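You operate a simulated robot arm through the tools that you are given. There is no shell and no other tool. Be economical: measure what you need, move in short steps, check, and stop when the job is done.

Carry out the task below with a simulated robot arm. There is one attempt and no reset: what you move stays moved.

JOB
Once the hot mark is out, lock the pads, rub the milk stain off with paste, then unlock.
Fine: use the hob sponge and put it back. What is to be rubbed or washed off counts as gone when no trace of it is left.

It is judged by the outcome, as a careful person would: the job done as asked, and still so three seconds after it is handed in. It fails if anything else is knocked over, pushed out of place, dropped, spilled or broken.

ROBOT AND FRAMES
A 6-joint arm with a two-finger parallel gripper, fixed in place. Base frame: the origin is at the foot of the arm, x ahead of it, y to its left, z up; the work surface is at about z = 90. Lengths are in cm, angles in degrees, forces in N, time in s.
With the tool pointing down near the work surface it reaches from about 36 to 82 cm from the base axis. Its first joint turns from -166.0 to 166.0 degrees. Payload 3.91 kg.
The TCP is the grasp point between the finger pads, 3 cm short of the fingertips. In the tool frame z runs along the fingers and y along their closing line. The gripper opens to 11 cm. The fingers are 2 cm wide and 1 cm thick; the gripper's body (4.8 by 11.2 cm) begins 5.5 cm behind the TCP.
Orientation is that of the tool frame in the base frame, as a unit quaternion [w, x, y, z]. With the fingers straight down and closing along the base's y, the tool's x points along the base's -x, its y along +y and its z along -z.

CONTROLS
- The arm moves only by the tool nudge_tool. Its argument "plan" is a list that holds one entry, the list of rows, each a list of 6 numbers: the shift along the base's x, y, z in units of 200 mm (1.0 is 200 mm), then the turn, a rotation vector about the base's x, y, z in units of 180 degrees (1.0 is 180 degrees). In form: [[[tx, ty, tz, rx, ry, rz], ...]]. A call has 1 to 8 rows; each row is the pose to reach, as a shift and turn from the pose commanded when the call began. "hand" is the finger opening in m, from 0 to 0.11, set as the call begins (left out, the last holds). A call with a number of a shift or a turn outside -1 to 1 is refused whole. Each row takes 0.2 s and may step no farther than 5 cm and 8.6 degrees from the row before; otherwise, or with a gripper value out of range, the whole call is refused. A pose out of reach is approached as far as the arm can. The call stops where the force on the tool passes 60 N (or 10 N more than at its start, if that is more) or the arm is blocked; 0.2 s more then pass. Each finger travels about 4.5 cm/s and halts on what it meets, pressing with about 44 N; the grip force reading is that of the motor and also rises with nothing between the fingers. The clock runs only during rows and for 0.2 s after the last one: add rows that repeat a pose to give the fingers time. It gives the time, the measured TCP pose, the force on the tool (base axes), the opening and the grip force at its end, in the units of the frame above (readings bear some noise), with the torque about the TCP (base axes, N m) and any sound that the robot's microphone picked up.
- Cameras (640 x 400 px; columns grow to the right, rows downward): "scene" is fixed at [40.14, 65.15, 165.28]; the picture's right is [-1.00, 0.10, 0.00], its down [0.05, 0.49, -0.87] and it looks along [-0.09, -0.87, -0.49] (base axes); focal length 366 px, centre (320, 200). "wrist" rides on the gripper at [7.7, 0.7, -11.4] in the tool frame; the picture's right is [-0.09, 1.00, 0.00], its down [-0.80, -0.07, -0.59] and it looks along [-0.59, -0.05, 0.80] (tool axes); focal length 270 px, centre (320, 200). There is no depth. A picture from a camera that has moved, and an enlarged one, comes with that camera's place and axes in the base frame and with its lens.
- capture(camera): a new picture of that camera. No time passes.
- move_column(by): slides the trunk up (or, below 0, down) by that many cm; the arm rides with it, the base frame stays. It gives what a move gives, with no picture.
- inspect(camera, box): a new picture of the part [left, top, right, bottom] of that camera's present view, enlarged. No time passes.
- finish_job(): hands the job in; it is judged then, once.

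Work in short steps. Places have to be worked out from the pictures, the camera data and where the tool is seen: move nearer, look again, correct. Check each grasp and each placing, and mend what went wrong. You have 120 turns and 84 pictures in all, those below and enlarged ones among them. Open the gripper and draw the arm clear of the work before you hand the job in, unless the task says otherwise; then end with one line.

The tools are called after "Call:" as name(argument=value, ...) on one line, values as JSON. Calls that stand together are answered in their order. nudge_tool: Moves the arm, as the interface text tells. Its arguments: {"type":"object","properties":{"plan":{"type":"array"},"hand":{"type":"number"}},"required":["plan"]} The other tools are called the same way: move_column (by) slides the trunk up or down; capture (camera) takes a picture; inspect (camera, box) takes an enlarged picture of a part of a camera's view; finish_job () hands the job in.

At the start:

```text
time: 0.0
position: [24.39, -34.92, 117.23]
tool_rot: [0.0, 0.0, 1.0, 0.0]
ft_force: [-0.2, 0.8, -0.6]
moment: [-0.02, -0.03, -0.01]
gripper_width: 11.02
gripper_force: 0.1
trunk travel left (down, up): [-57.5, 3.5]
```

scene: 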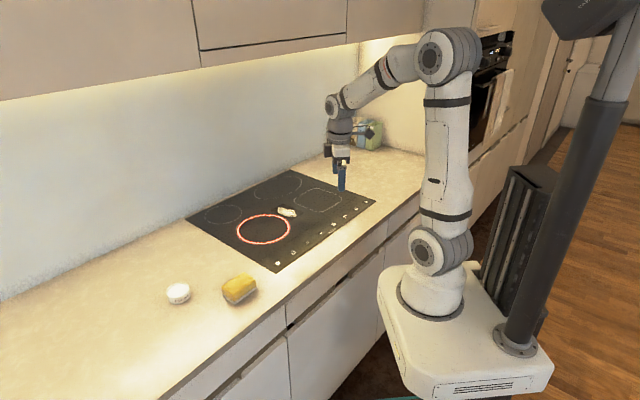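
wrist: 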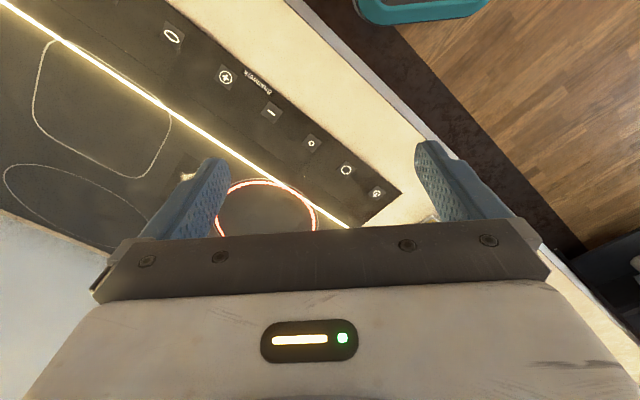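

I start by enlarging the scene view over the hob, the sponge and paste, to see what is where.

Call:
inspect(camera="scene", box=[180, 160, 390, 280])

Call:
inspect(camera="scene", box=[150, 250, 290, 330])

Call:
inspect(camera="wrist", box=[140, 0, 420, 230])

```text
3.05 times, centred on (285, 220) of scene
camera zoom: at [40.14, 65.15, 165.28], right [-1.0, 0.1, 0.0], down [0.05, 0.49, -0.87], along [-0.09, -0.87, -0.49], focal length 1117 px, centre (427, 139)
```

zoom: 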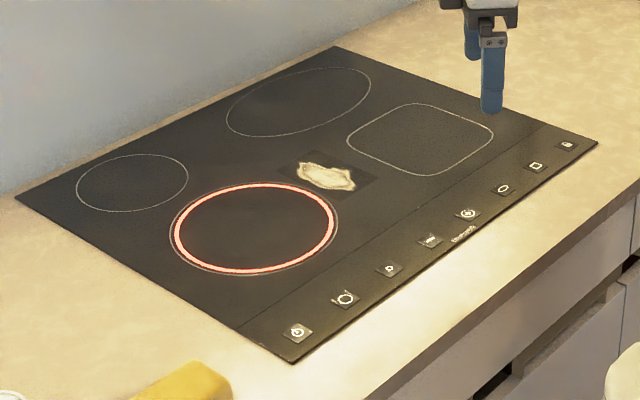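

```text
4.57 times, centred on (220, 290) of scene
camera zoom: at [40.14, 65.15, 165.28], right [-1.0, 0.1, 0.0], down [0.05, 0.49, -0.87], along [-0.09, -0.87, -0.49], focal length 1675 px, centre (777, -211)
```

zoom: 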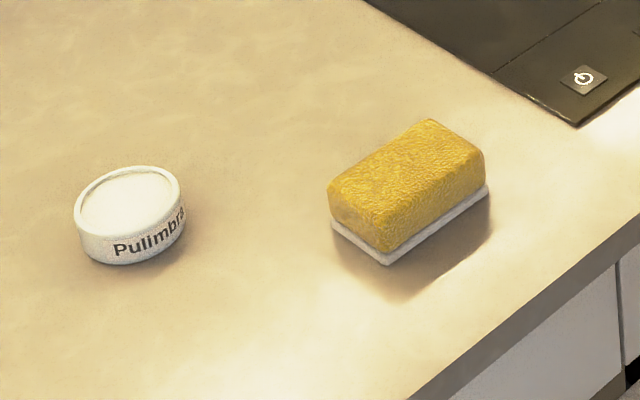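

```text
1.74 times, centred on (280, 115) of wrist
camera zoom: at [16.73, -34.16, 128.79], right [0.09, 1.0, 0.0], down [0.8, -0.07, 0.59], along [0.59, -0.05, -0.8], focal length 470 px, centre (390, 348)
```

zoom: 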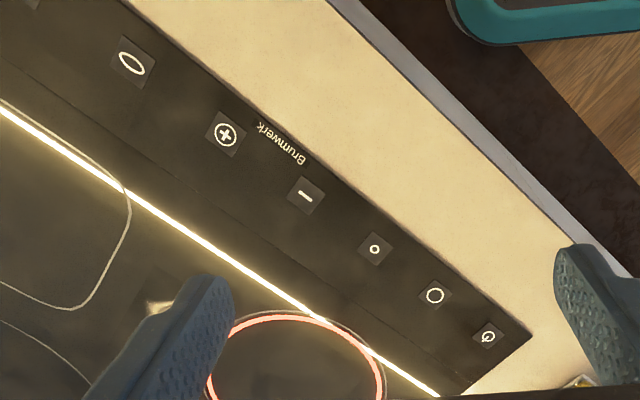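

The counter runs at about 45°: power pad near (44,-28), sponge near (55,-15), tin near (72,-15), stain near (41,-60). I look closer at the pad symbols, the tin and the thing in the background.

Call:
inspect(camera="scene", box=[262, 225, 342, 275])

Call:
inspect(camera="scene", box=[310, 190, 390, 240])

Call:
inspect(camera="scene", box=[315, 100, 411, 160])

Call:
inspect(camera="scene", box=[154, 270, 202, 315])

```text
8.00 times, centred on (302, 250) of scene
camera zoom: at [40.14, 65.15, 165.28], right [-1.0, 0.1, 0.0], down [0.05, 0.49, -0.87], along [-0.09, -0.87, -0.49], focal length 2932 px, centre (464, -200)
```

zoom: 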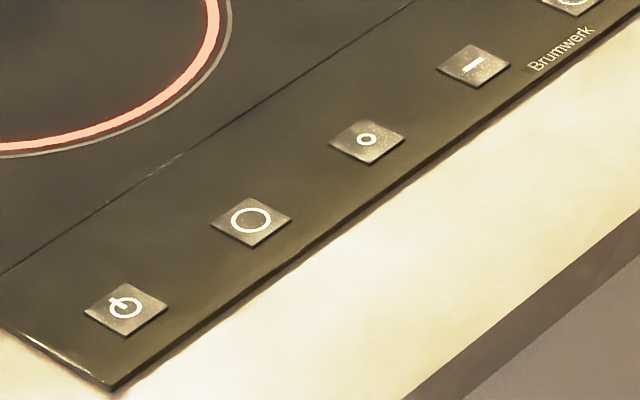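

```text
8.00 times, centred on (350, 215) of scene
camera zoom: at [40.14, 65.15, 165.28], right [-1.0, 0.1, 0.0], down [0.05, 0.49, -0.87], along [-0.09, -0.87, -0.49], focal length 2932 px, centre (80, 80)
```

zoom: 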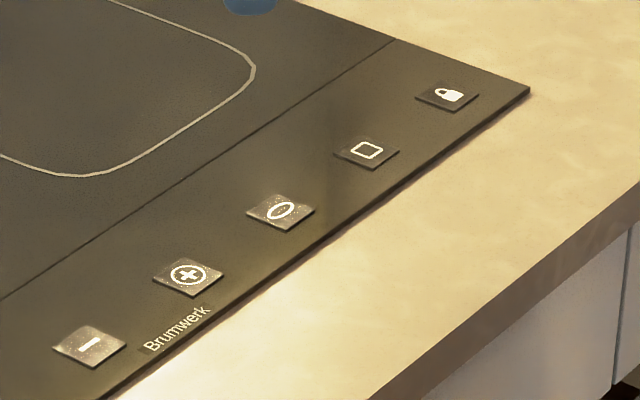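

```text
6.67 times, centred on (363, 130) of scene
camera zoom: at [40.14, 65.15, 165.28], right [-1.0, 0.1, 0.0], down [0.05, 0.49, -0.87], along [-0.09, -0.87, -0.49], focal length 2443 px, centre (33, 667)
```

zoom: 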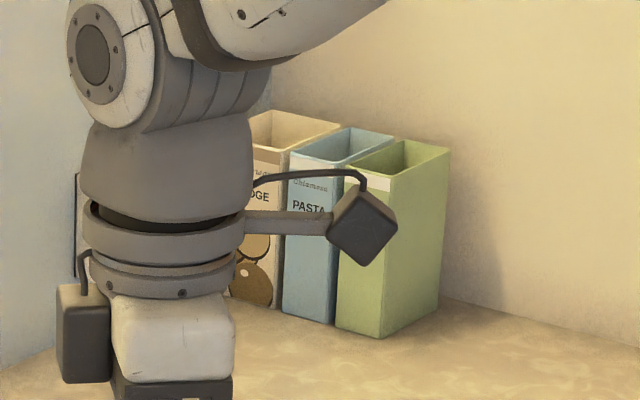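

```text
8.89 times, centred on (178, 292) of scene
camera zoom: at [40.14, 65.15, 165.28], right [-1.0, 0.1, 0.0], down [0.05, 0.49, -0.87], along [-0.09, -0.87, -0.49], focal length 3257 px, centre (1582, -622)
```

zoom: 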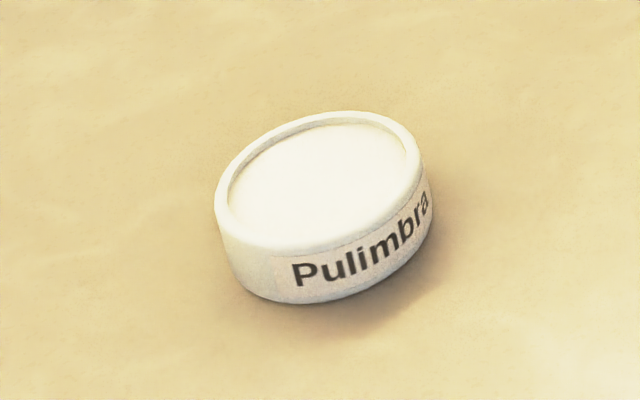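

Pads from near to far: power, big ring, small ring, minus, plus, oval, square, padlock. The padlock pad is at the far end, near (8,-64.5); the tin is open. The red ring is the hot mark, so I use the wait to move high over the padlock, turning 45° to the counter.

Call:
nudge_tool(plan=[[[-0.05, -0.11, -0.04, 0, 0, 0.03], [-0.1, -0.22, -0.08, 0, 0, 0.06], [-0.15, -0.34, -0.12, 0, 0, 0.095], [-0.2, -0.45, -0.15, 0, 0, 0.125], [-0.25, -0.56, -0.19, 0, 0, 0.16], [-0.3, -0.68, -0.23, 0, 0, 0.19], [-0.35, -0.79, -0.26, 0, 0, 0.22], [-0.4, -0.9, -0.3, 0, 0, 0.25]]], hand=0)

```text
time: 1.8
position: [16.46, -53.02, 111.35]
tool_rot: [0.0, -0.383, 0.924, 0.0]
ft_force: [0.3, 0.2, -0.8]
moment: [0.01, -0.01, -0.01]
gripper_width: 0.02
gripper_force: 38.0
trunk travel left (down, up): [-57.5, 3.5]
```

The move went as commanded. I look at the ring and, from the wrist, at the padlock pad.

Call:
capture(camera="wrist")

Call:
capture(camera="scene")

```text
74 pictures are left
camera wrist: at [10.53, -57.87, 122.82], right [-0.64, 0.77, 0.0], down [0.62, 0.52, 0.59], along [0.46, 0.38, -0.8], focal length 270 px, centre (320, 200)
```

wrist: 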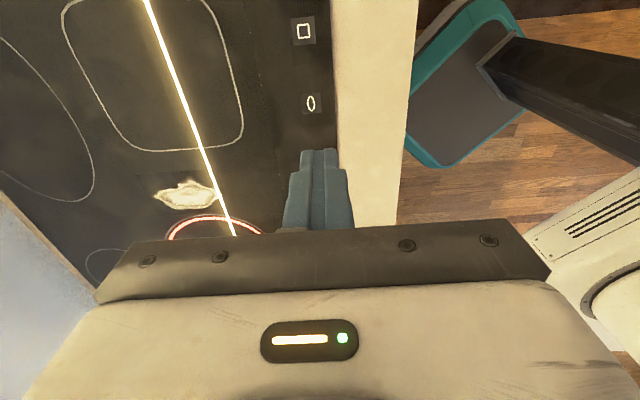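

```text
73 pictures are left
```

scene: 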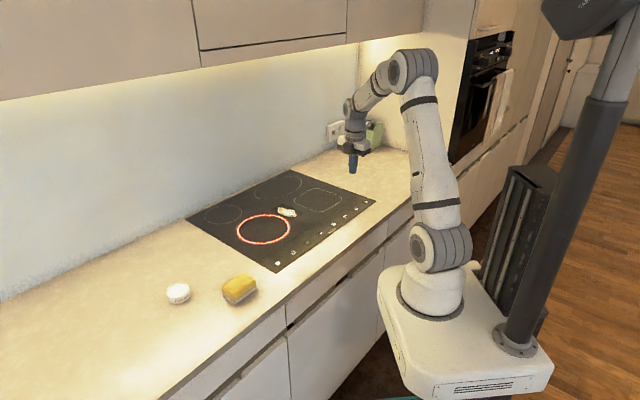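

The ring still glows red. Meanwhile I go to about 8 cm above the padlock, near (8,-63.5), and wait a bit to see how the ring behaves.

Call:
nudge_tool(plan=[[[-0.1, -0.13, -0.1, 0, 0, 0], [-0.2, -0.26, -0.2, 0, 0, 0], [-0.3, -0.39, -0.3, 0, 0, 0], [-0.42, -0.52, -0.4, 0, 0, 0], [-0.42, -0.52, -0.5, 0, 0, 0], [-0.42, -0.52, -0.5, 0, 0, 0], [-0.42, -0.52, -0.5, 0, 0, 0], [-0.42, -0.52, -0.5, 0, 0, 0]]])

Call:
capture(camera="wrist")

Call:
inspect(camera="scene", box=[180, 140, 390, 280])

```text
time: 3.6
position: [8.09, -63.25, 101.24]
tool_rot: [0.0, -0.383, 0.924, 0.0]
ft_force: [-0.2, 0.0, 0.1]
moment: [0.02, -0.02, 0.04]
gripper_width: 0.0
gripper_force: 37.9
trunk travel left (down, up): [-57.5, 3.5]
```

```text
72 pictures are left
camera wrist: at [2.14, -68.17, 112.76], right [-0.64, 0.77, 0.0], down [0.62, 0.52, 0.59], along [0.46, 0.38, -0.8], focal length 270 px, centre (320, 200)
```

wrist: 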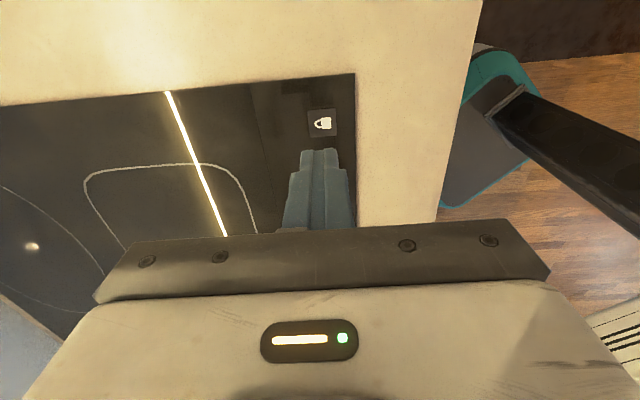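

```text
2.86 times, centred on (285, 210) of scene
camera zoom: at [40.14, 65.15, 165.28], right [-1.0, 0.1, 0.0], down [0.05, 0.49, -0.87], along [-0.09, -0.87, -0.49], focal length 1047 px, centre (420, 171)
```

zoom: 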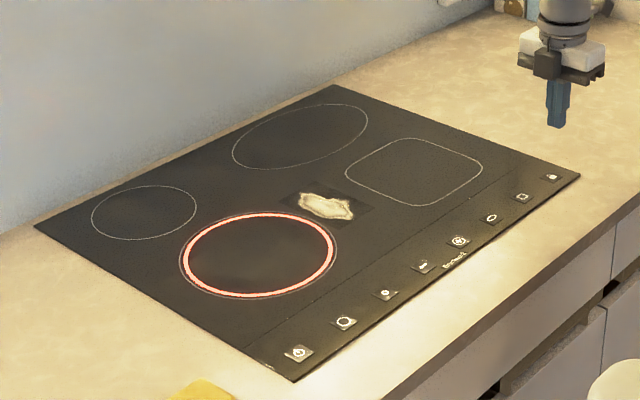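

The padlock is seen at about (8.4,-62.8), right where I am. The ring still glows, so I wait in place a few calls, drifting 3 mm to centre over the padlock.

Call:
nudge_tool(plan=[[[0.015, 0.02, -0.1, 0, 0, 0], [0.015, 0.02, -0.15, 0, 0, 0], [0.015, 0.02, -0.15, 0, 0, 0], [0.015, 0.02, -0.15, 0, 0, 0], [0.015, 0.02, -0.15, 0, 0, 0], [0.015, 0.02, -0.15, 0, 0, 0], [0.015, 0.02, -0.15, 0, 0, 0], [0.015, 0.02, -0.15, 0, 0, 0]]])

Call:
nudge_tool(plan=[[[0, 0, 0, 0, 0, 0], [0, 0, 0, 0, 0, 0], [0, 0, 0, 0, 0, 0], [0, 0, 0, 0, 0, 0], [0, 0, 0, 0, 0, 0], [0, 0, 0, 0, 0, 0], [0, 0, 0, 0, 0, 0], [0, 0, 0, 0, 0, 0]]])

Call:
nudge_tool(plan=[[[0, 0, 0, 0, 0, 0], [0, 0, 0, 0, 0, 0], [0, 0, 0, 0, 0, 0], [0, 0, 0, 0, 0, 0], [0, 0, 0, 0, 0, 0], [0, 0, 0, 0, 0, 0], [0, 0, 0, 0, 0, 0], [0, 0, 0, 0, 0, 0]]])

Call:
nudge_tool(plan=[[[0, 0, 0, 0, 0, 0], [0, 0, 0, 0, 0, 0], [0, 0, 0, 0, 0, 0], [0, 0, 0, 0, 0, 0], [0, 0, 0, 0, 0, 0], [0, 0, 0, 0, 0, 0], [0, 0, 0, 0, 0, 0], [0, 0, 0, 0, 0, 0]]])

Call:
capture(camera="scene")

Call:
inspect(camera="wrist", box=[240, 60, 400, 180])

```text
time: 5.4
position: [8.33, -62.88, 98.21]
tool_rot: [0.0, -0.382, 0.924, 0.0]
ft_force: [-0.5, 0.1, -0.1]
moment: [-0.02, 0.05, 0.0]
gripper_width: 0.0
gripper_force: 37.7
trunk travel left (down, up): [-57.5, 3.5]
```

```text
time: 7.2
position: [8.38, -62.91, 98.38]
tool_rot: [0.0, -0.382, 0.924, -0.001]
ft_force: [-0.5, -0.2, -0.4]
moment: [-0.03, 0.02, -0.02]
gripper_width: 0.0
gripper_force: 37.5
trunk travel left (down, up): [-57.5, 3.5]
```

```text
time: 9.0
position: [8.43, -62.81, 98.36]
tool_rot: [0.001, -0.383, 0.924, 0.0]
ft_force: [-0.1, -0.2, -0.1]
moment: [0.01, 0.01, -0.03]
gripper_width: 0.02
gripper_force: 37.7
trunk travel left (down, up): [-57.5, 3.5]
```

```text
time: 10.8
position: [8.5, -62.94, 98.22]
tool_rot: [0.0, -0.383, 0.924, 0.0]
ft_force: [-1.2, 0.0, 0.0]
moment: [0.02, 0.0, 0.01]
gripper_width: 0.0
gripper_force: 37.2
trunk travel left (down, up): [-57.5, 3.5]
```

```text
70 pictures are left
```

scene: 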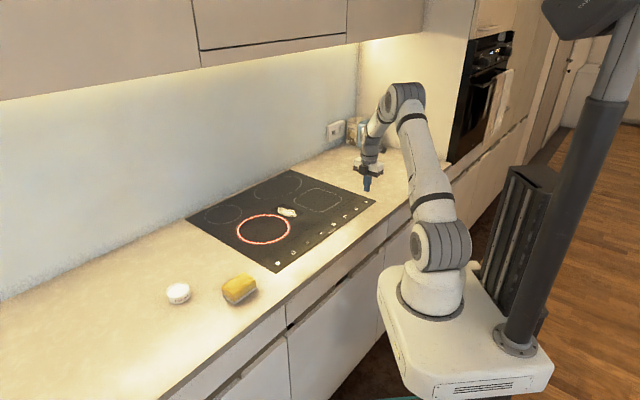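

```text
3.33 times, centred on (320, 120) of wrist
camera zoom: at [2.44, -67.82, 109.79], right [-0.64, 0.77, 0.0], down [0.62, 0.52, 0.59], along [0.46, 0.38, -0.8], focal length 901 px, centre (320, 467)
```

zoom: 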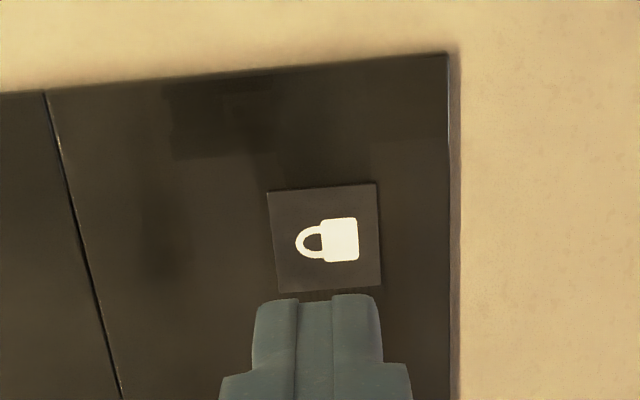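

The padlock is at about (8.5,-62.7). The ring is unchanged at 10.8 s; I keep waiting.

Call:
nudge_tool(plan=[[[0, 0.01, 0, 0, 0, 0], [0, 0.01, 0, 0, 0, 0], [0, 0.01, 0, 0, 0, 0], [0, 0.01, 0, 0, 0, 0], [0, 0.01, 0, 0, 0, 0], [0, 0.01, 0, 0, 0, 0], [0, 0.01, 0, 0, 0, 0], [0, 0.01, 0, 0, 0, 0]]])

Call:
nudge_tool(plan=[[[0, 0, 0, 0, 0, 0], [0, 0, 0, 0, 0, 0], [0, 0, 0, 0, 0, 0], [0, 0, 0, 0, 0, 0], [0, 0, 0, 0, 0, 0], [0, 0, 0, 0, 0, 0], [0, 0, 0, 0, 0, 0], [0, 0, 0, 0, 0, 0]]])

Call:
nudge_tool(plan=[[[0, 0, 0, 0, 0, 0], [0, 0, 0, 0, 0, 0], [0, 0, 0, 0, 0, 0], [0, 0, 0, 0, 0, 0], [0, 0, 0, 0, 0, 0], [0, 0, 0, 0, 0, 0], [0, 0, 0, 0, 0, 0], [0, 0, 0, 0, 0, 0]]])

Call:
nudge_tool(plan=[[[0, 0, 0, 0, 0, 0], [0, 0, 0, 0, 0, 0], [0, 0, 0, 0, 0, 0], [0, 0, 0, 0, 0, 0], [0, 0, 0, 0, 0, 0], [0, 0, 0, 0, 0, 0], [0, 0, 0, 0, 0, 0], [0, 0, 0, 0, 0, 0]]])

Call:
nudge_tool(plan=[[[0, 0, 0, 0, 0, 0], [0, 0, 0, 0, 0, 0], [0, 0, 0, 0, 0, 0], [0, 0, 0, 0, 0, 0], [0, 0, 0, 0, 0, 0], [0, 0, 0, 0, 0, 0], [0, 0, 0, 0, 0, 0], [0, 0, 0, 0, 0, 0]]])

Call:
inspect(camera="scene", box=[180, 160, 390, 280])

```text
time: 12.6
position: [8.47, -62.7, 98.29]
tool_rot: [0.0, -0.383, 0.924, 0.0]
ft_force: [0.5, 0.6, -0.3]
moment: [-0.01, 0.02, 0.02]
gripper_width: 0.0
gripper_force: 37.5
trunk travel left (down, up): [-57.5, 3.5]
```

```text
time: 14.4
position: [8.4, -62.61, 98.39]
tool_rot: [0.0, -0.382, 0.924, 0.001]
ft_force: [-1.3, -0.8, 0.0]
moment: [0.02, -0.03, -0.03]
gripper_width: 0.01
gripper_force: 37.4
trunk travel left (down, up): [-57.5, 3.5]
```

```text
time: 16.2
position: [8.46, -62.85, 98.35]
tool_rot: [0.0, -0.383, 0.924, -0.001]
ft_force: [-0.5, 0.2, -0.3]
moment: [0.03, 0.01, -0.02]
gripper_width: 0.01
gripper_force: 37.8
trunk travel left (down, up): [-57.5, 3.5]
```

```text
time: 18.0
position: [8.47, -62.7, 98.31]
tool_rot: [0.0, -0.383, 0.924, 0.0]
ft_force: [0.3, -0.1, -0.3]
moment: [0.03, -0.01, -0.02]
gripper_width: 0.02
gripper_force: 37.6
trunk travel left (down, up): [-57.5, 3.5]
```

```text
time: 19.8
position: [8.42, -62.73, 98.3]
tool_rot: [0.0, -0.383, 0.924, -0.001]
ft_force: [0.5, 0.3, -0.7]
moment: [-0.01, 0.0, 0.02]
gripper_width: 0.02
gripper_force: 38.0
trunk travel left (down, up): [-57.5, 3.5]
```

```text
3.05 times, centred on (285, 220) of scene
camera zoom: at [40.14, 65.15, 165.28], right [-1.0, 0.1, 0.0], down [0.05, 0.49, -0.87], along [-0.09, -0.87, -0.49], focal length 1117 px, centre (427, 139)
```

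zoom: 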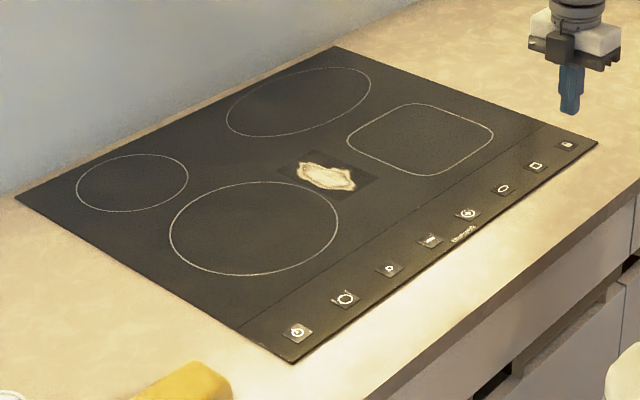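

The hot mark is out. I lower onto the padlock, to just above the glass first, then in small steps to a light touch.

Call:
nudge_tool(plan=[[[0, 0, -0.1, 0, 0, 0], [0, 0, -0.18, 0, 0, 0], [0, 0, -0.22, 0, 0, 0], [0, 0, -0.225, 0, 0, 0], [0, 0, -0.23, 0, 0, 0]]])

```text
time: 21.0
position: [8.41, -62.69, 93.55]
tool_rot: [0.0, -0.383, 0.924, 0.0]
ft_force: [-0.2, 0.2, -0.3]
moment: [0.01, 0.01, 0.02]
gripper_width: 0.0
gripper_force: 37.7
trunk travel left (down, up): [-57.5, 3.5]
```

No contact yet. I go down 1 mm per row until touch.

Call:
nudge_tool(plan=[[[0, 0, -0.005, 0, 0, 0], [0, 0, -0.01, 0, 0, 0], [0, 0, -0.01, 0, 0, 0]]])

```text
time: 21.8
position: [8.31, -62.62, 93.55]
tool_rot: [0.0, -0.383, 0.924, 0.0]
ft_force: [0.9, 0.2, 0.8]
moment: [-0.01, 0.03, 0.02]
gripper_width: 0.0
gripper_force: 37.8
trunk travel left (down, up): [-57.5, 3.5]
```

Call:
nudge_tool(plan=[[[0, 0, -0.005, 0, 0, 0], [0, 0, -0.01, 0, 0, 0], [0, 0, -0.01, 0, 0, 0]]])

Call:
inspect(camera="wrist", box=[240, 60, 400, 180])

```text
time: 22.6
position: [8.48, -62.71, 93.38]
tool_rot: [0.0, -0.382, 0.924, -0.001]
ft_force: [0.2, -0.4, 7.8]
moment: [0.05, -0.04, 0.03]
gripper_width: 0.0
gripper_force: 37.5
trunk travel left (down, up): [-57.5, 3.5]
```

```text
3.33 times, centred on (320, 120) of wrist
camera zoom: at [2.4, -67.61, 104.92], right [-0.64, 0.77, 0.0], down [0.62, 0.52, 0.59], along [0.46, 0.38, -0.8], focal length 901 px, centre (320, 467)
```

zoom: 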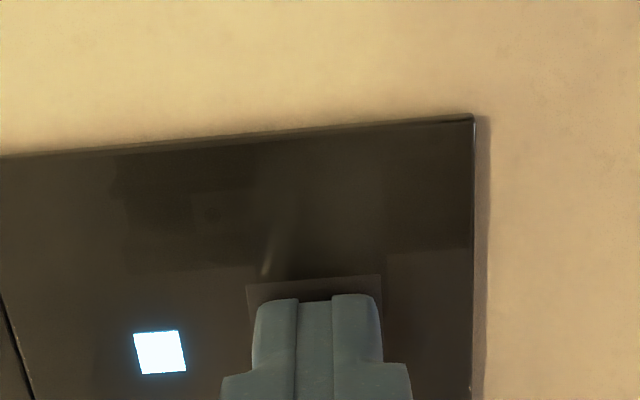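

Contact with 7.8 N and a light has come on beside the padlock. I lift off a little and see whether it stays lit.

Call:
nudge_tool(plan=[[[0, 0, 0.05, 0, 0, 0], [0, 0, 0.2, 0, 0, 0]]])

Call:
capture(camera="wrist")

Call:
inspect(camera="scene", box=[262, 170, 390, 275])

```text
time: 23.2
position: [8.41, -62.69, 97.22]
tool_rot: [0.0, -0.383, 0.924, -0.001]
ft_force: [0.2, -0.6, 0.5]
moment: [-0.04, 0.04, 0.06]
gripper_width: 0.0
gripper_force: 37.5
trunk travel left (down, up): [-57.5, 3.5]
```

```text
66 pictures are left
camera wrist: at [2.41, -67.51, 108.76], right [-0.64, 0.77, 0.0], down [0.62, 0.52, 0.59], along [0.46, 0.38, -0.8], focal length 270 px, centre (320, 200)
```

wrist: 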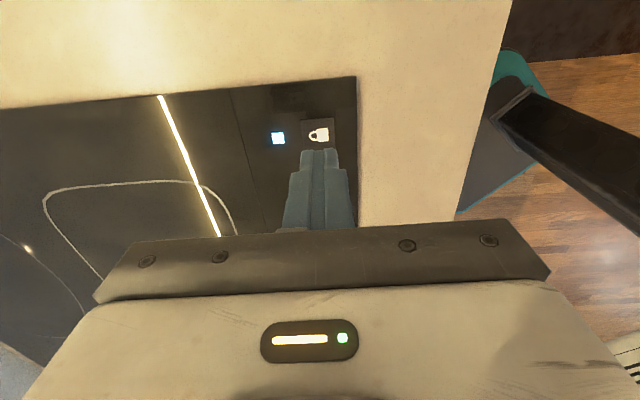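

```text
3.81 times, centred on (326, 222) of scene
camera zoom: at [40.14, 65.15, 165.28], right [-1.0, 0.1, 0.0], down [0.05, 0.49, -0.87], along [-0.09, -0.87, -0.49], focal length 1396 px, centre (297, 114)
```

zoom: 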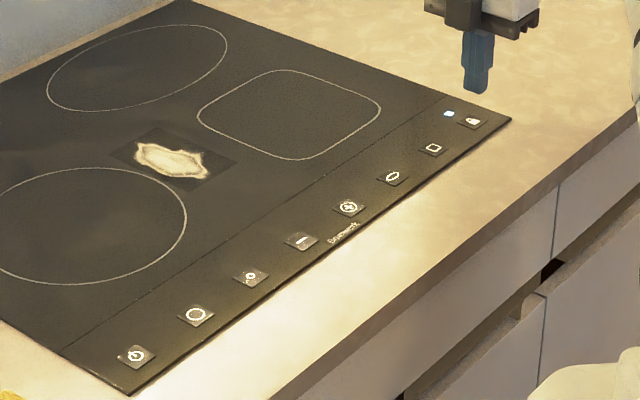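

The lock light stays on: pads locked. I rise to about z 113 and go along the counter toward the sponge, opening the hand.

Call:
nudge_tool(plan=[[[0.02, 0.02, 0.2, 0, 0, 0], [0.1, 0.1, 0.4, 0, 0, 0], [0.25, 0.25, 0.6, 0, 0, 0], [0.4, 0.4, 0.7, 0, 0, 0], [0.55, 0.55, 0.75, 0, 0, 0], [0.7, 0.7, 0.75, 0, 0, 0], [0.85, 0.85, 0.75, 0, 0, 0], [1.0, 1.0, 0.75, 0, 0, 0]]], hand=0.11)

Call:
nudge_tool(plan=[[[0.15, 0.15, 0, 0, 0, 0], [0.3, 0.3, 0, 0, 0, 0], [0.45, 0.45, 0, 0, 0, 0], [0.6, 0.6, 0, 0, 0, 0], [0.75, 0.75, 0, 0, 0, 0], [0.88, 0.9, 0, 0, 0, 0], [0.95, 1.0, 0, 0, 0, 0]]])

Call:
capture(camera="wrist")

```text
refused: row 3 steps farther than a row can; nothing moved
```

```text
time: 24.8
position: [27.44, -42.59, 97.27]
tool_rot: [0.001, -0.382, 0.924, 0.0]
ft_force: [0.1, 0.0, -0.4]
moment: [-0.03, 0.01, 0.01]
gripper_width: 0.01
gripper_force: 37.7
trunk travel left (down, up): [-57.5, 3.5]
```

```text
64 pictures are left
camera wrist: at [21.51, -47.53, 108.79], right [-0.64, 0.77, 0.0], down [0.62, 0.52, 0.59], along [0.46, 0.38, -0.8], focal length 270 px, centre (320, 200)
```

wrist: 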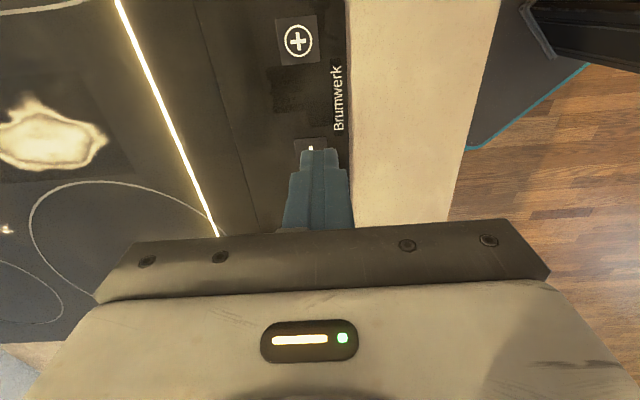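

The first call was refused (a row too long), the second ran at the lower height without touching anything. Now I rise and go on toward the sponge, with shorter steps.

Call:
nudge_tool(plan=[[[0.0, 0.0, 0.2, 0, 0, 0], [0.08, 0.08, 0.4, 0, 0, 0], [0.2, 0.2, 0.55, 0, 0, 0], [0.35, 0.35, 0.65, 0, 0, 0], [0.5, 0.5, 0.7, 0, 0, 0], [0.65, 0.65, 0.7, 0, 0, 0], [0.8, 0.8, 0.7, 0, 0, 0], [0.92, 0.92, 0.7, 0, 0, 0]]], hand=0.11)

Call:
capture(camera="wrist")

```text
time: 26.6
position: [45.81, -24.26, 111.46]
tool_rot: [0.0, -0.382, 0.924, 0.0]
ft_force: [0.0, -0.1, 0.1]
moment: [-0.02, 0.01, -0.01]
gripper_width: 11.01
gripper_force: 0.0
trunk travel left (down, up): [-57.5, 3.5]
```

```text
63 pictures are left
camera wrist: at [39.88, -29.18, 122.83], right [-0.64, 0.77, 0.0], down [0.62, 0.52, 0.59], along [0.46, 0.38, -0.8], focal length 270 px, centre (320, 200)
```

wrist: 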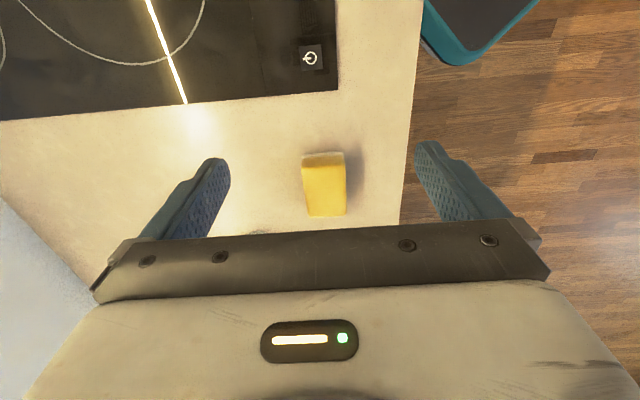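

The sponge is about 7.6 x 4.8 cm, centre near (54.7,-16.1), aligned with the tool. I move above it and down to z 101, then check.

Call:
nudge_tool(plan=[[[0.15, 0.14, 0, 0, 0, 0], [0.3, 0.28, 0, 0, 0, 0], [0.445, 0.41, 0, 0, 0, 0], [0.445, 0.41, -0.2, 0, 0, 0], [0.445, 0.41, -0.4, 0, 0, 0], [0.445, 0.41, -0.525, 0, 0, 0]]])

Call:
capture(camera="wrist")

Call:
inspect(camera="scene", box=[150, 230, 310, 330])

```text
time: 28.0
position: [54.58, -16.13, 100.73]
tool_rot: [0.0, -0.383, 0.924, -0.001]
ft_force: [0.4, 0.6, -0.5]
moment: [0.01, -0.03, 0.01]
gripper_width: 11.01
gripper_force: 0.0
trunk travel left (down, up): [-57.5, 3.5]
```

```text
62 pictures are left
camera wrist: at [48.72, -21.01, 112.24], right [-0.64, 0.77, 0.0], down [0.62, 0.52, 0.59], along [0.46, 0.38, -0.8], focal length 270 px, centre (320, 200)
```

wrist: 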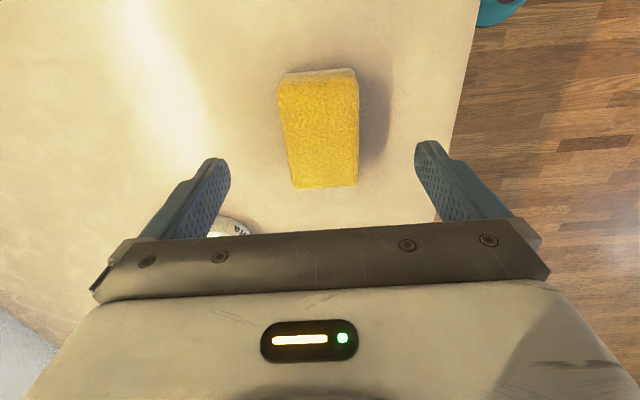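

```text
4.00 times, centred on (230, 280) of scene
camera zoom: at [40.14, 65.15, 165.28], right [-1.0, 0.1, 0.0], down [0.05, 0.49, -0.87], along [-0.09, -0.87, -0.49], focal length 1466 px, centre (680, -120)
```

zoom: 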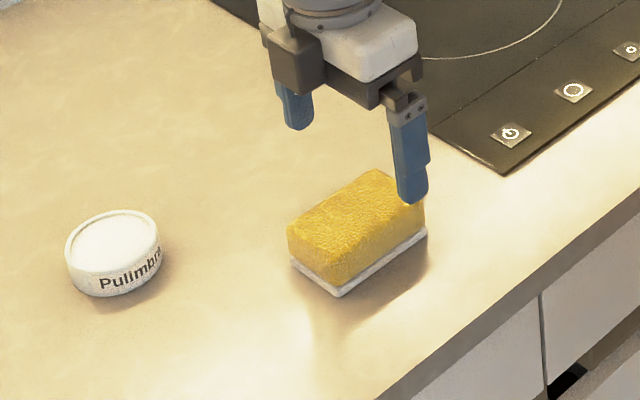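

The sponge centre refines to (54.9,-15.7), top near z 94. I descend to TCP z 94.8 (tips about 1.8 above the counter) and close.

Call:
nudge_tool(plan=[[[0.016, 0.022, -0.1, 0, 0, 0], [0.016, 0.022, -0.2, 0, 0, 0], [0.016, 0.022, -0.298, 0, 0, 0], [0.016, 0.022, -0.298, 0, 0, 0]]])

Call:
nudge_tool(plan=[[[0, 0, 0, 0, 0, 0], [0, 0, 0, 0, 0, 0], [0, 0, 0, 0, 0, 0], [0, 0, 0, 0, 0, 0], [0, 0, 0, 0, 0, 0], [0, 0, 0, 0, 0, 0]]], hand=0.03)

Call:
inspect(camera="scene", box=[150, 230, 310, 330])

```text
time: 29.0
position: [54.9, -15.57, 94.8]
tool_rot: [0.0, -0.382, 0.924, 0.0]
ft_force: [0.6, -0.8, -0.8]
moment: [0.01, 0.03, 0.03]
gripper_width: 10.95
gripper_force: 0.0
trunk travel left (down, up): [-57.5, 3.5]
```

```text
time: 30.4
position: [55.01, -15.58, 94.8]
tool_rot: [0.0, -0.383, 0.924, 0.0]
ft_force: [0.1, 0.3, 0.4]
moment: [0.01, -0.06, 0.0]
gripper_width: 5.44
gripper_force: 44.0
trunk travel left (down, up): [-57.5, 3.5]
```

```text
4.00 times, centred on (230, 280) of scene
camera zoom: at [40.14, 65.15, 165.28], right [-1.0, 0.1, 0.0], down [0.05, 0.49, -0.87], along [-0.09, -0.87, -0.49], focal length 1466 px, centre (680, -120)
```

zoom: 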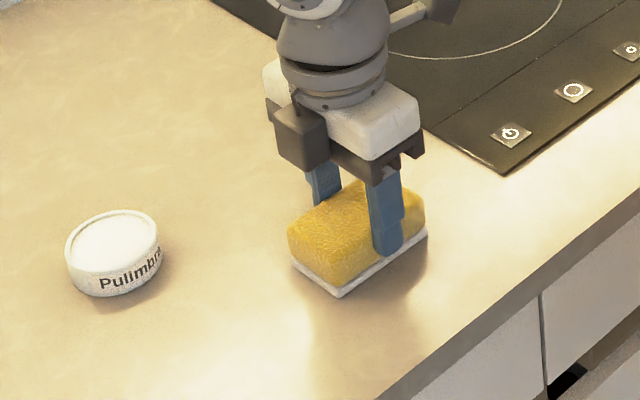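

The sponge is held at 5.44 cm; its home is TCP (55.0,-15.6,94.8). I lift it and go to a spot beside the tin, near (66,-8), from which the wrist camera should see the tin.

Call:
nudge_tool(plan=[[[0, 0, 0.1, 0, 0, 0], [0, 0, 0.3, 0, 0, 0], [0, 0, 0.5, 0, 0, 0], [0.15, 0.1, 0.6, 0, 0, 0], [0.3, 0.2, 0.6, 0, 0, 0], [0.45, 0.3, 0.6, 0, 0, 0], [0.55, 0.38, 0.6, 0, 0, 0]]])

Call:
capture(camera="wrist")

Call:
inspect(camera="scene", box=[130, 220, 290, 320])

```text
time: 32.0
position: [66.15, -7.95, 106.8]
tool_rot: [0.0, -0.383, 0.924, 0.0]
ft_force: [0.3, -0.4, -1.0]
moment: [-0.02, 0.07, -0.02]
gripper_width: 5.42
gripper_force: 44.4
trunk travel left (down, up): [-57.5, 3.5]
```

```text
59 pictures are left
camera wrist: at [60.17, -12.85, 118.32], right [-0.64, 0.77, 0.0], down [0.62, 0.52, 0.59], along [0.46, 0.38, -0.8], focal length 270 px, centre (320, 200)
```

wrist: 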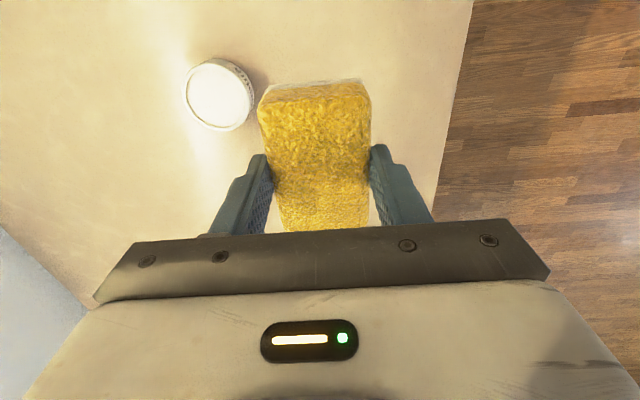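

```text
4.00 times, centred on (210, 270) of scene
camera zoom: at [40.14, 65.15, 165.28], right [-1.0, 0.1, 0.0], down [0.05, 0.49, -0.87], along [-0.09, -0.87, -0.49], focal length 1466 px, centre (760, -80)
```

zoom: 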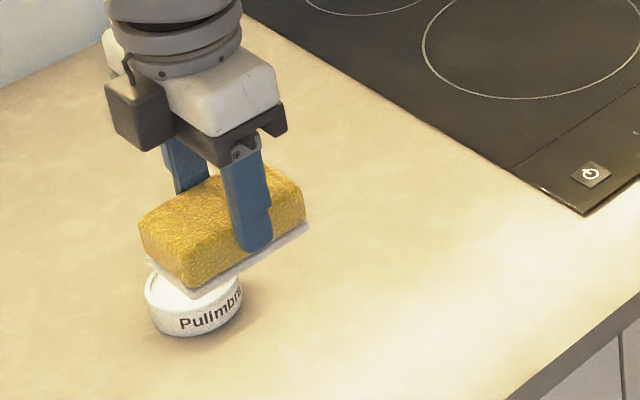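

The tin rim centre is at about (72,-15.6) from both cameras. I enlarge the tin to see how deep the paste lies below the rim.

Call:
inspect(camera="wrist", box=[170, 50, 270, 140])

```text
4.44 times, centred on (220, 95) of wrist
camera zoom: at [60.17, -12.85, 118.32], right [-0.64, 0.77, 0.0], down [0.62, 0.52, 0.59], along [0.46, 0.38, -0.8], focal length 1201 px, centre (764, 667)
```

zoom: 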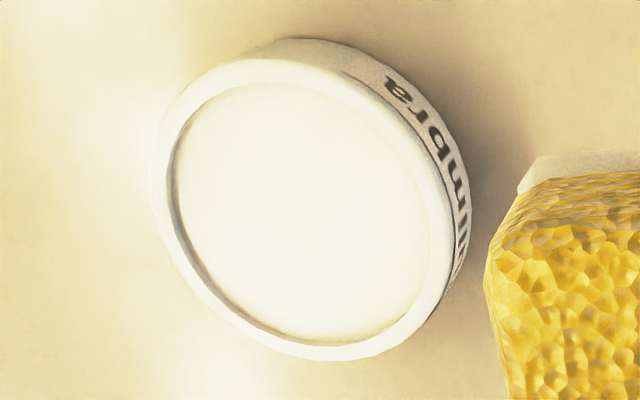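

The paste is only 2-3 mm below the rim. I move over the tin centre and lower to about 1 cm above the rim.

Call:
nudge_tool(plan=[[[0.1, -0.13, 0, 0, 0, 0], [0.2, -0.26, 0, 0, 0, 0], [0.295, -0.383, 0, 0, 0, 0], [0.295, -0.383, -0.2, 0, 0, 0], [0.295, -0.383, -0.4, 0, 0, 0]]])

Call:
inspect(camera="scene", box=[130, 240, 250, 320])

```text
time: 33.2
position: [72.02, -15.69, 98.87]
tool_rot: [0.0, -0.382, 0.924, 0.001]
ft_force: [0.0, -0.6, -0.3]
moment: [0.03, 0.03, -0.01]
gripper_width: 5.43
gripper_force: 44.0
trunk travel left (down, up): [-57.5, 3.5]
```

```text
5.00 times, centred on (190, 280) of scene
camera zoom: at [40.14, 65.15, 165.28], right [-1.0, 0.1, 0.0], down [0.05, 0.49, -0.87], along [-0.09, -0.87, -0.49], focal length 1832 px, centre (970, -200)
```

zoom: 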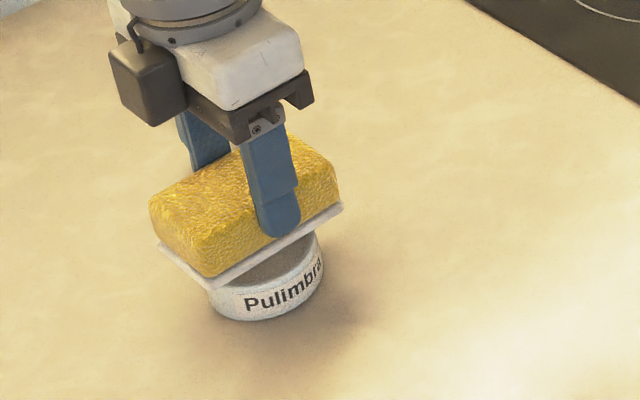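

The sponge sits centred over the tin with a gap of about a centimetre. I lower by small steps and watch the force.

Call:
nudge_tool(plan=[[[0, 0, -0.02, 0, 0, 0], [0, 0, -0.035, 0, 0, 0], [0, 0, -0.045, 0, 0, 0], [0, 0, -0.05, 0, 0, 0]]])

```text
time: 34.2
position: [71.88, -15.64, 97.85]
tool_rot: [0.001, -0.382, 0.924, 0.0]
ft_force: [-0.1, 0.1, 0.1]
moment: [0.02, -0.01, 0.0]
gripper_width: 5.44
gripper_force: 43.6
trunk travel left (down, up): [-57.5, 3.5]
```

Call:
nudge_tool(plan=[[[0, 0, -0.01, 0, 0, 0], [0, 0, -0.015, 0, 0, 0], [0, 0, -0.02, 0, 0, 0]]])

```text
time: 35.0
position: [71.91, -15.73, 97.45]
tool_rot: [0.0, -0.382, 0.924, 0.0]
ft_force: [0.8, -0.1, 0.3]
moment: [-0.01, -0.01, -0.02]
gripper_width: 5.42
gripper_force: 44.0
trunk travel left (down, up): [-57.5, 3.5]
```

No force yet; I go on by 1 mm rows.

Call:
nudge_tool(plan=[[[0, 0, -0.005, 0, 0, 0], [0, 0, -0.01, 0, 0, 0], [0, 0, -0.015, 0, 0, 0], [0, 0, -0.015, 0, 0, 0]]])

```text
time: 36.0
position: [71.95, -15.67, 97.39]
tool_rot: [0.002, -0.382, 0.924, -0.001]
ft_force: [3.2, -0.6, 13.4]
moment: [-0.1, -0.12, -0.01]
gripper_width: 5.44
gripper_force: 43.8
trunk travel left (down, up): [-57.5, 3.5]
```

Contact on the tin at 13 N. I press a touch more for a moment, then lift and move aside to see whether paste was taken.

Call:
nudge_tool(plan=[[[0, 0, -0.005, 0, 0, 0], [0, 0, -0.005, 0, 0, 0], [0, 0, 0.05, 0, 0, 0], [0, 0, 0.25, 0, 0, 0], [0, 0, 0.45, 0, 0, 0], [-0.1, 0.13, 0.48, 0, 0, 0], [-0.2, 0.26, 0.48, 0, 0, 0], [-0.295, 0.383, 0.48, 0, 0, 0]]])

Call:
inspect(camera="wrist", box=[170, 50, 270, 140])

Call:
inspect(camera="scene", box=[130, 240, 250, 320])

```text
time: 37.8
position: [65.88, -7.93, 106.64]
tool_rot: [0.0, -0.382, 0.924, 0.0]
ft_force: [-0.1, 0.5, -0.3]
moment: [0.02, 0.03, 0.02]
gripper_width: 5.41
gripper_force: 44.0
trunk travel left (down, up): [-57.5, 3.5]
```

```text
4.44 times, centred on (220, 95) of wrist
camera zoom: at [59.9, -12.83, 118.2], right [-0.64, 0.77, 0.0], down [0.62, 0.52, 0.59], along [0.46, 0.38, -0.8], focal length 1201 px, centre (764, 667)
```

zoom: 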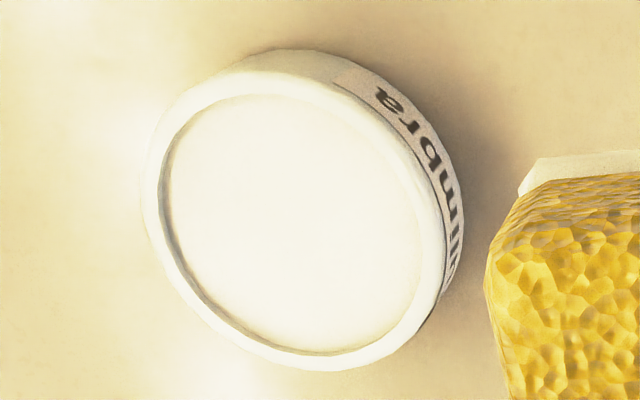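

```text
5.00 times, centred on (190, 280) of scene
camera zoom: at [40.14, 65.15, 165.28], right [-1.0, 0.1, 0.0], down [0.05, 0.49, -0.87], along [-0.09, -0.87, -0.49], focal length 1832 px, centre (970, -200)
```

zoom: 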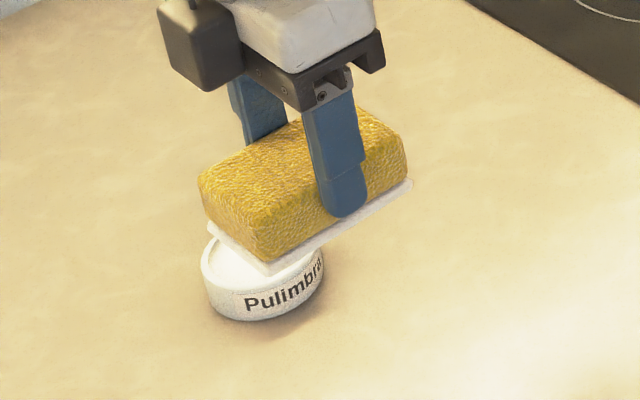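

The tin is still in place; nothing tells yet whether paste stuck. I raise the sponge and tilt it so the scene camera sees its underside.

Call:
nudge_tool(plan=[[[-0.05, 0, 0.1, 0.047, 0, 0], [-0.1, 0, 0.2, 0.094, 0, 0], [-0.2, 0, 0.3, 0.141, 0, 0], [-0.3, 0, 0.4, 0.188, 0, 0], [-0.4, 0, 0.5, 0.235, 0, 0], [-0.5, 0, 0.6, 0.282, 0, 0], [-0.5, 0, 0.7, 0.329, 0, 0], [-0.5, 0, 0.75, 0.376, 0, 0]]])

Call:
capture(camera="scene")

```text
time: 39.6
position: [55.93, -8.08, 121.75]
tool_rot: [0.214, -0.318, 0.767, 0.515]
ft_force: [0.3, -0.2, -0.6]
moment: [0.05, 0.02, -0.02]
gripper_width: 5.43
gripper_force: 44.1
trunk travel left (down, up): [-57.5, 3.5]
```

```text
53 pictures are left
```

scene: 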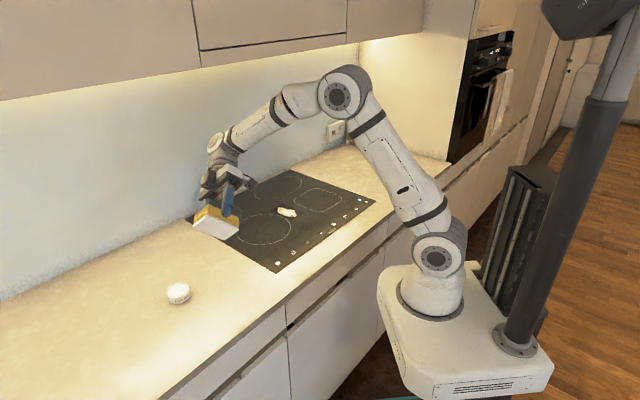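

Call:
inspect(camera="scene", box=[180, 190, 256, 250])

```text
6.67 times, centred on (218, 220) of scene
camera zoom: at [40.14, 65.15, 165.28], right [-1.0, 0.1, 0.0], down [0.05, 0.49, -0.87], along [-0.09, -0.87, -0.49], focal length 2443 px, centre (1000, 67)
```

zoom: 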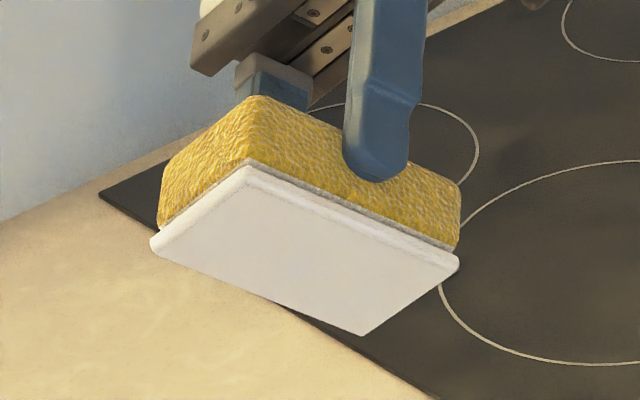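

The underside looks evenly white. I enlarge it more to look for a paste patch.

Call:
inspect(camera="scene", box=[196, 212, 236, 242])

```text
13.33 times, centred on (216, 227) of scene
camera zoom: at [40.14, 65.15, 165.28], right [-1.0, 0.1, 0.0], down [0.05, 0.49, -0.87], along [-0.09, -0.87, -0.49], focal length 4886 px, centre (1707, -160)
```

zoom: 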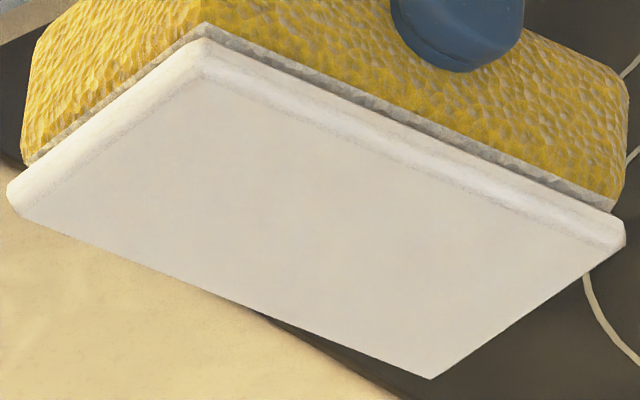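

No clear paste patch, and the pad is wider than the tin, so the rim may have kept it off the paste. I go back over the tin with a 13° tilt so that one corner of the pad can dip inside the rim.

Call:
nudge_tool(plan=[[[0.13, -0.04, -0.05, -0.0434, 0, 0], [0.26, -0.08, -0.12, -0.0868, 0, 0], [0.39, -0.12, -0.22, -0.1302, 0, 0], [0.52, -0.16, -0.36, -0.1736, 0, 0], [0.65, -0.19, -0.52, -0.217, 0, 0], [0.76, -0.22, -0.7, -0.2604, 0, 0], [0.845, -0.242, -0.85, -0.304, 0, 0], [0.845, -0.242, -0.98, -0.304, 0, 0]]])

Call:
inspect(camera="scene", box=[130, 240, 250, 320])

```text
time: 41.4
position: [72.87, -13.03, 102.22]
tool_rot: [0.043, -0.381, 0.918, 0.104]
ft_force: [-0.6, 0.2, -0.2]
moment: [-0.03, -0.01, 0.02]
gripper_width: 5.44
gripper_force: 44.2
trunk travel left (down, up): [-57.5, 3.5]
```

```text
5.00 times, centred on (190, 280) of scene
camera zoom: at [40.14, 65.15, 165.28], right [-1.0, 0.1, 0.0], down [0.05, 0.49, -0.87], along [-0.09, -0.87, -0.49], focal length 1832 px, centre (970, -200)
```

zoom: 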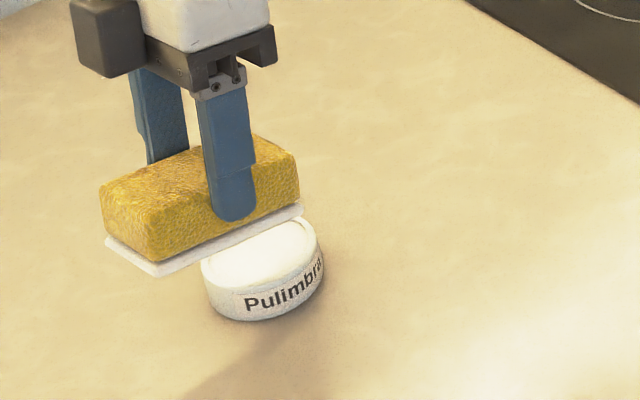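

Call:
capture(camera="wrist")

```text
49 pictures are left
camera wrist: at [67.0, -20.37, 112.26], right [-0.64, 0.75, 0.17], down [0.62, 0.37, 0.69], along [0.46, 0.55, -0.7], focal length 270 px, centre (320, 200)
```

wrist: 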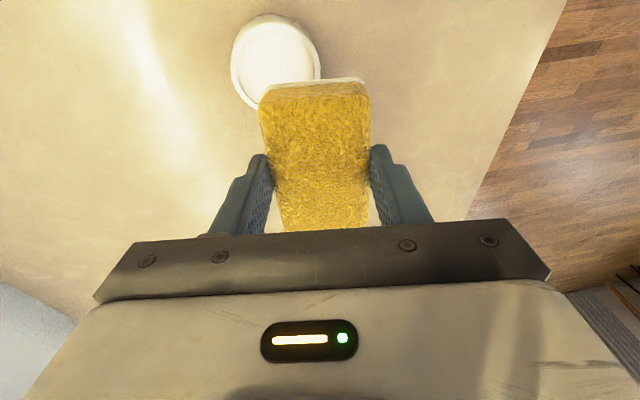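

The low corner projects to about (72.3,-16.5), inside the tin. I lower it: quickly to 99, then gently.

Call:
nudge_tool(plan=[[[0, 0, -0.08, 0, 0, 0], [0, 0, -0.15, 0, 0, 0], [0, 0, -0.17, 0, 0, 0], [0, 0, -0.18, 0, 0, 0], [0, 0, -0.19, 0, 0, 0], [0, 0, -0.195, 0, 0, 0], [0, 0, -0.2, 0, 0, 0]]])

```text
time: 43.0
position: [72.9, -12.87, 98.36]
tool_rot: [0.045, -0.381, 0.918, 0.103]
ft_force: [1.2, -1.0, 7.2]
moment: [-0.31, 0.03, 0.05]
gripper_width: 5.45
gripper_force: 44.3
trunk travel left (down, up): [-57.5, 3.5]
```

Call:
inspect(camera="wrist", box=[210, 20, 370, 140])

```text
3.33 times, centred on (290, 80) of wrist
camera zoom: at [66.92, -20.24, 108.39], right [-0.64, 0.75, 0.17], down [0.61, 0.37, 0.7], along [0.46, 0.55, -0.7], focal length 901 px, centre (420, 600)
```

zoom: 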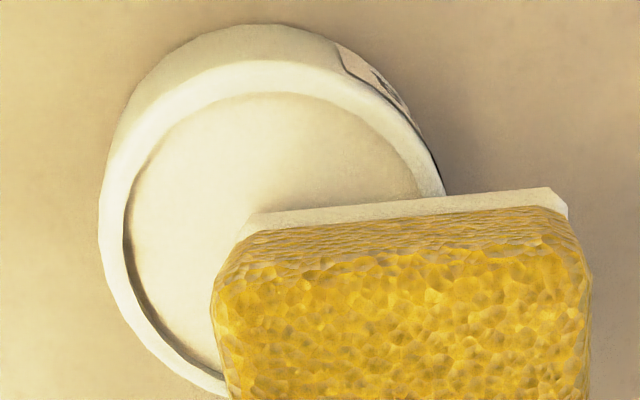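

The corner sits in the paste. I lift it out and tilt the underside to the scene camera again to compare.

Call:
nudge_tool(plan=[[[0, 0, 0.12, 0, 0, 0], [-0.08, 0.03, 0.3, 0.0434, 0, 0], [-0.19, 0.06, 0.46, 0.0868, 0, 0], [-0.32, 0.1, 0.62, 0.1302, 0, 0], [-0.45, 0.14, 0.76, 0.1736, 0, 0], [-0.58, 0.18, 0.86, 0.217, 0, 0], [-0.71, 0.22, 0.94, 0.2604, 0, 0], [-0.84, 0.24, 1.0, 0.304, 0, 0]]])

Call:
inspect(camera="scene", box=[196, 212, 236, 242])

```text
time: 44.8
position: [56.01, -8.1, 118.23]
tool_rot: [0.214, -0.318, 0.767, 0.515]
ft_force: [0.3, 0.4, -1.0]
moment: [0.0, 0.02, 0.02]
gripper_width: 5.42
gripper_force: 44.7
trunk travel left (down, up): [-57.5, 3.5]
```

```text
13.33 times, centred on (216, 227) of scene
camera zoom: at [40.14, 65.15, 165.28], right [-1.0, 0.1, 0.0], down [0.05, 0.49, -0.87], along [-0.09, -0.87, -0.49], focal length 4886 px, centre (1707, -160)
```

zoom: 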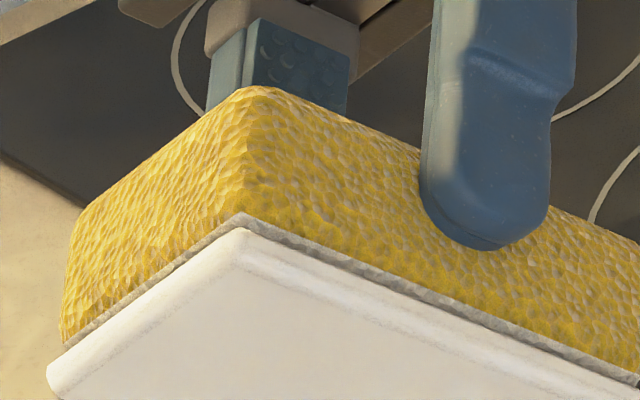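

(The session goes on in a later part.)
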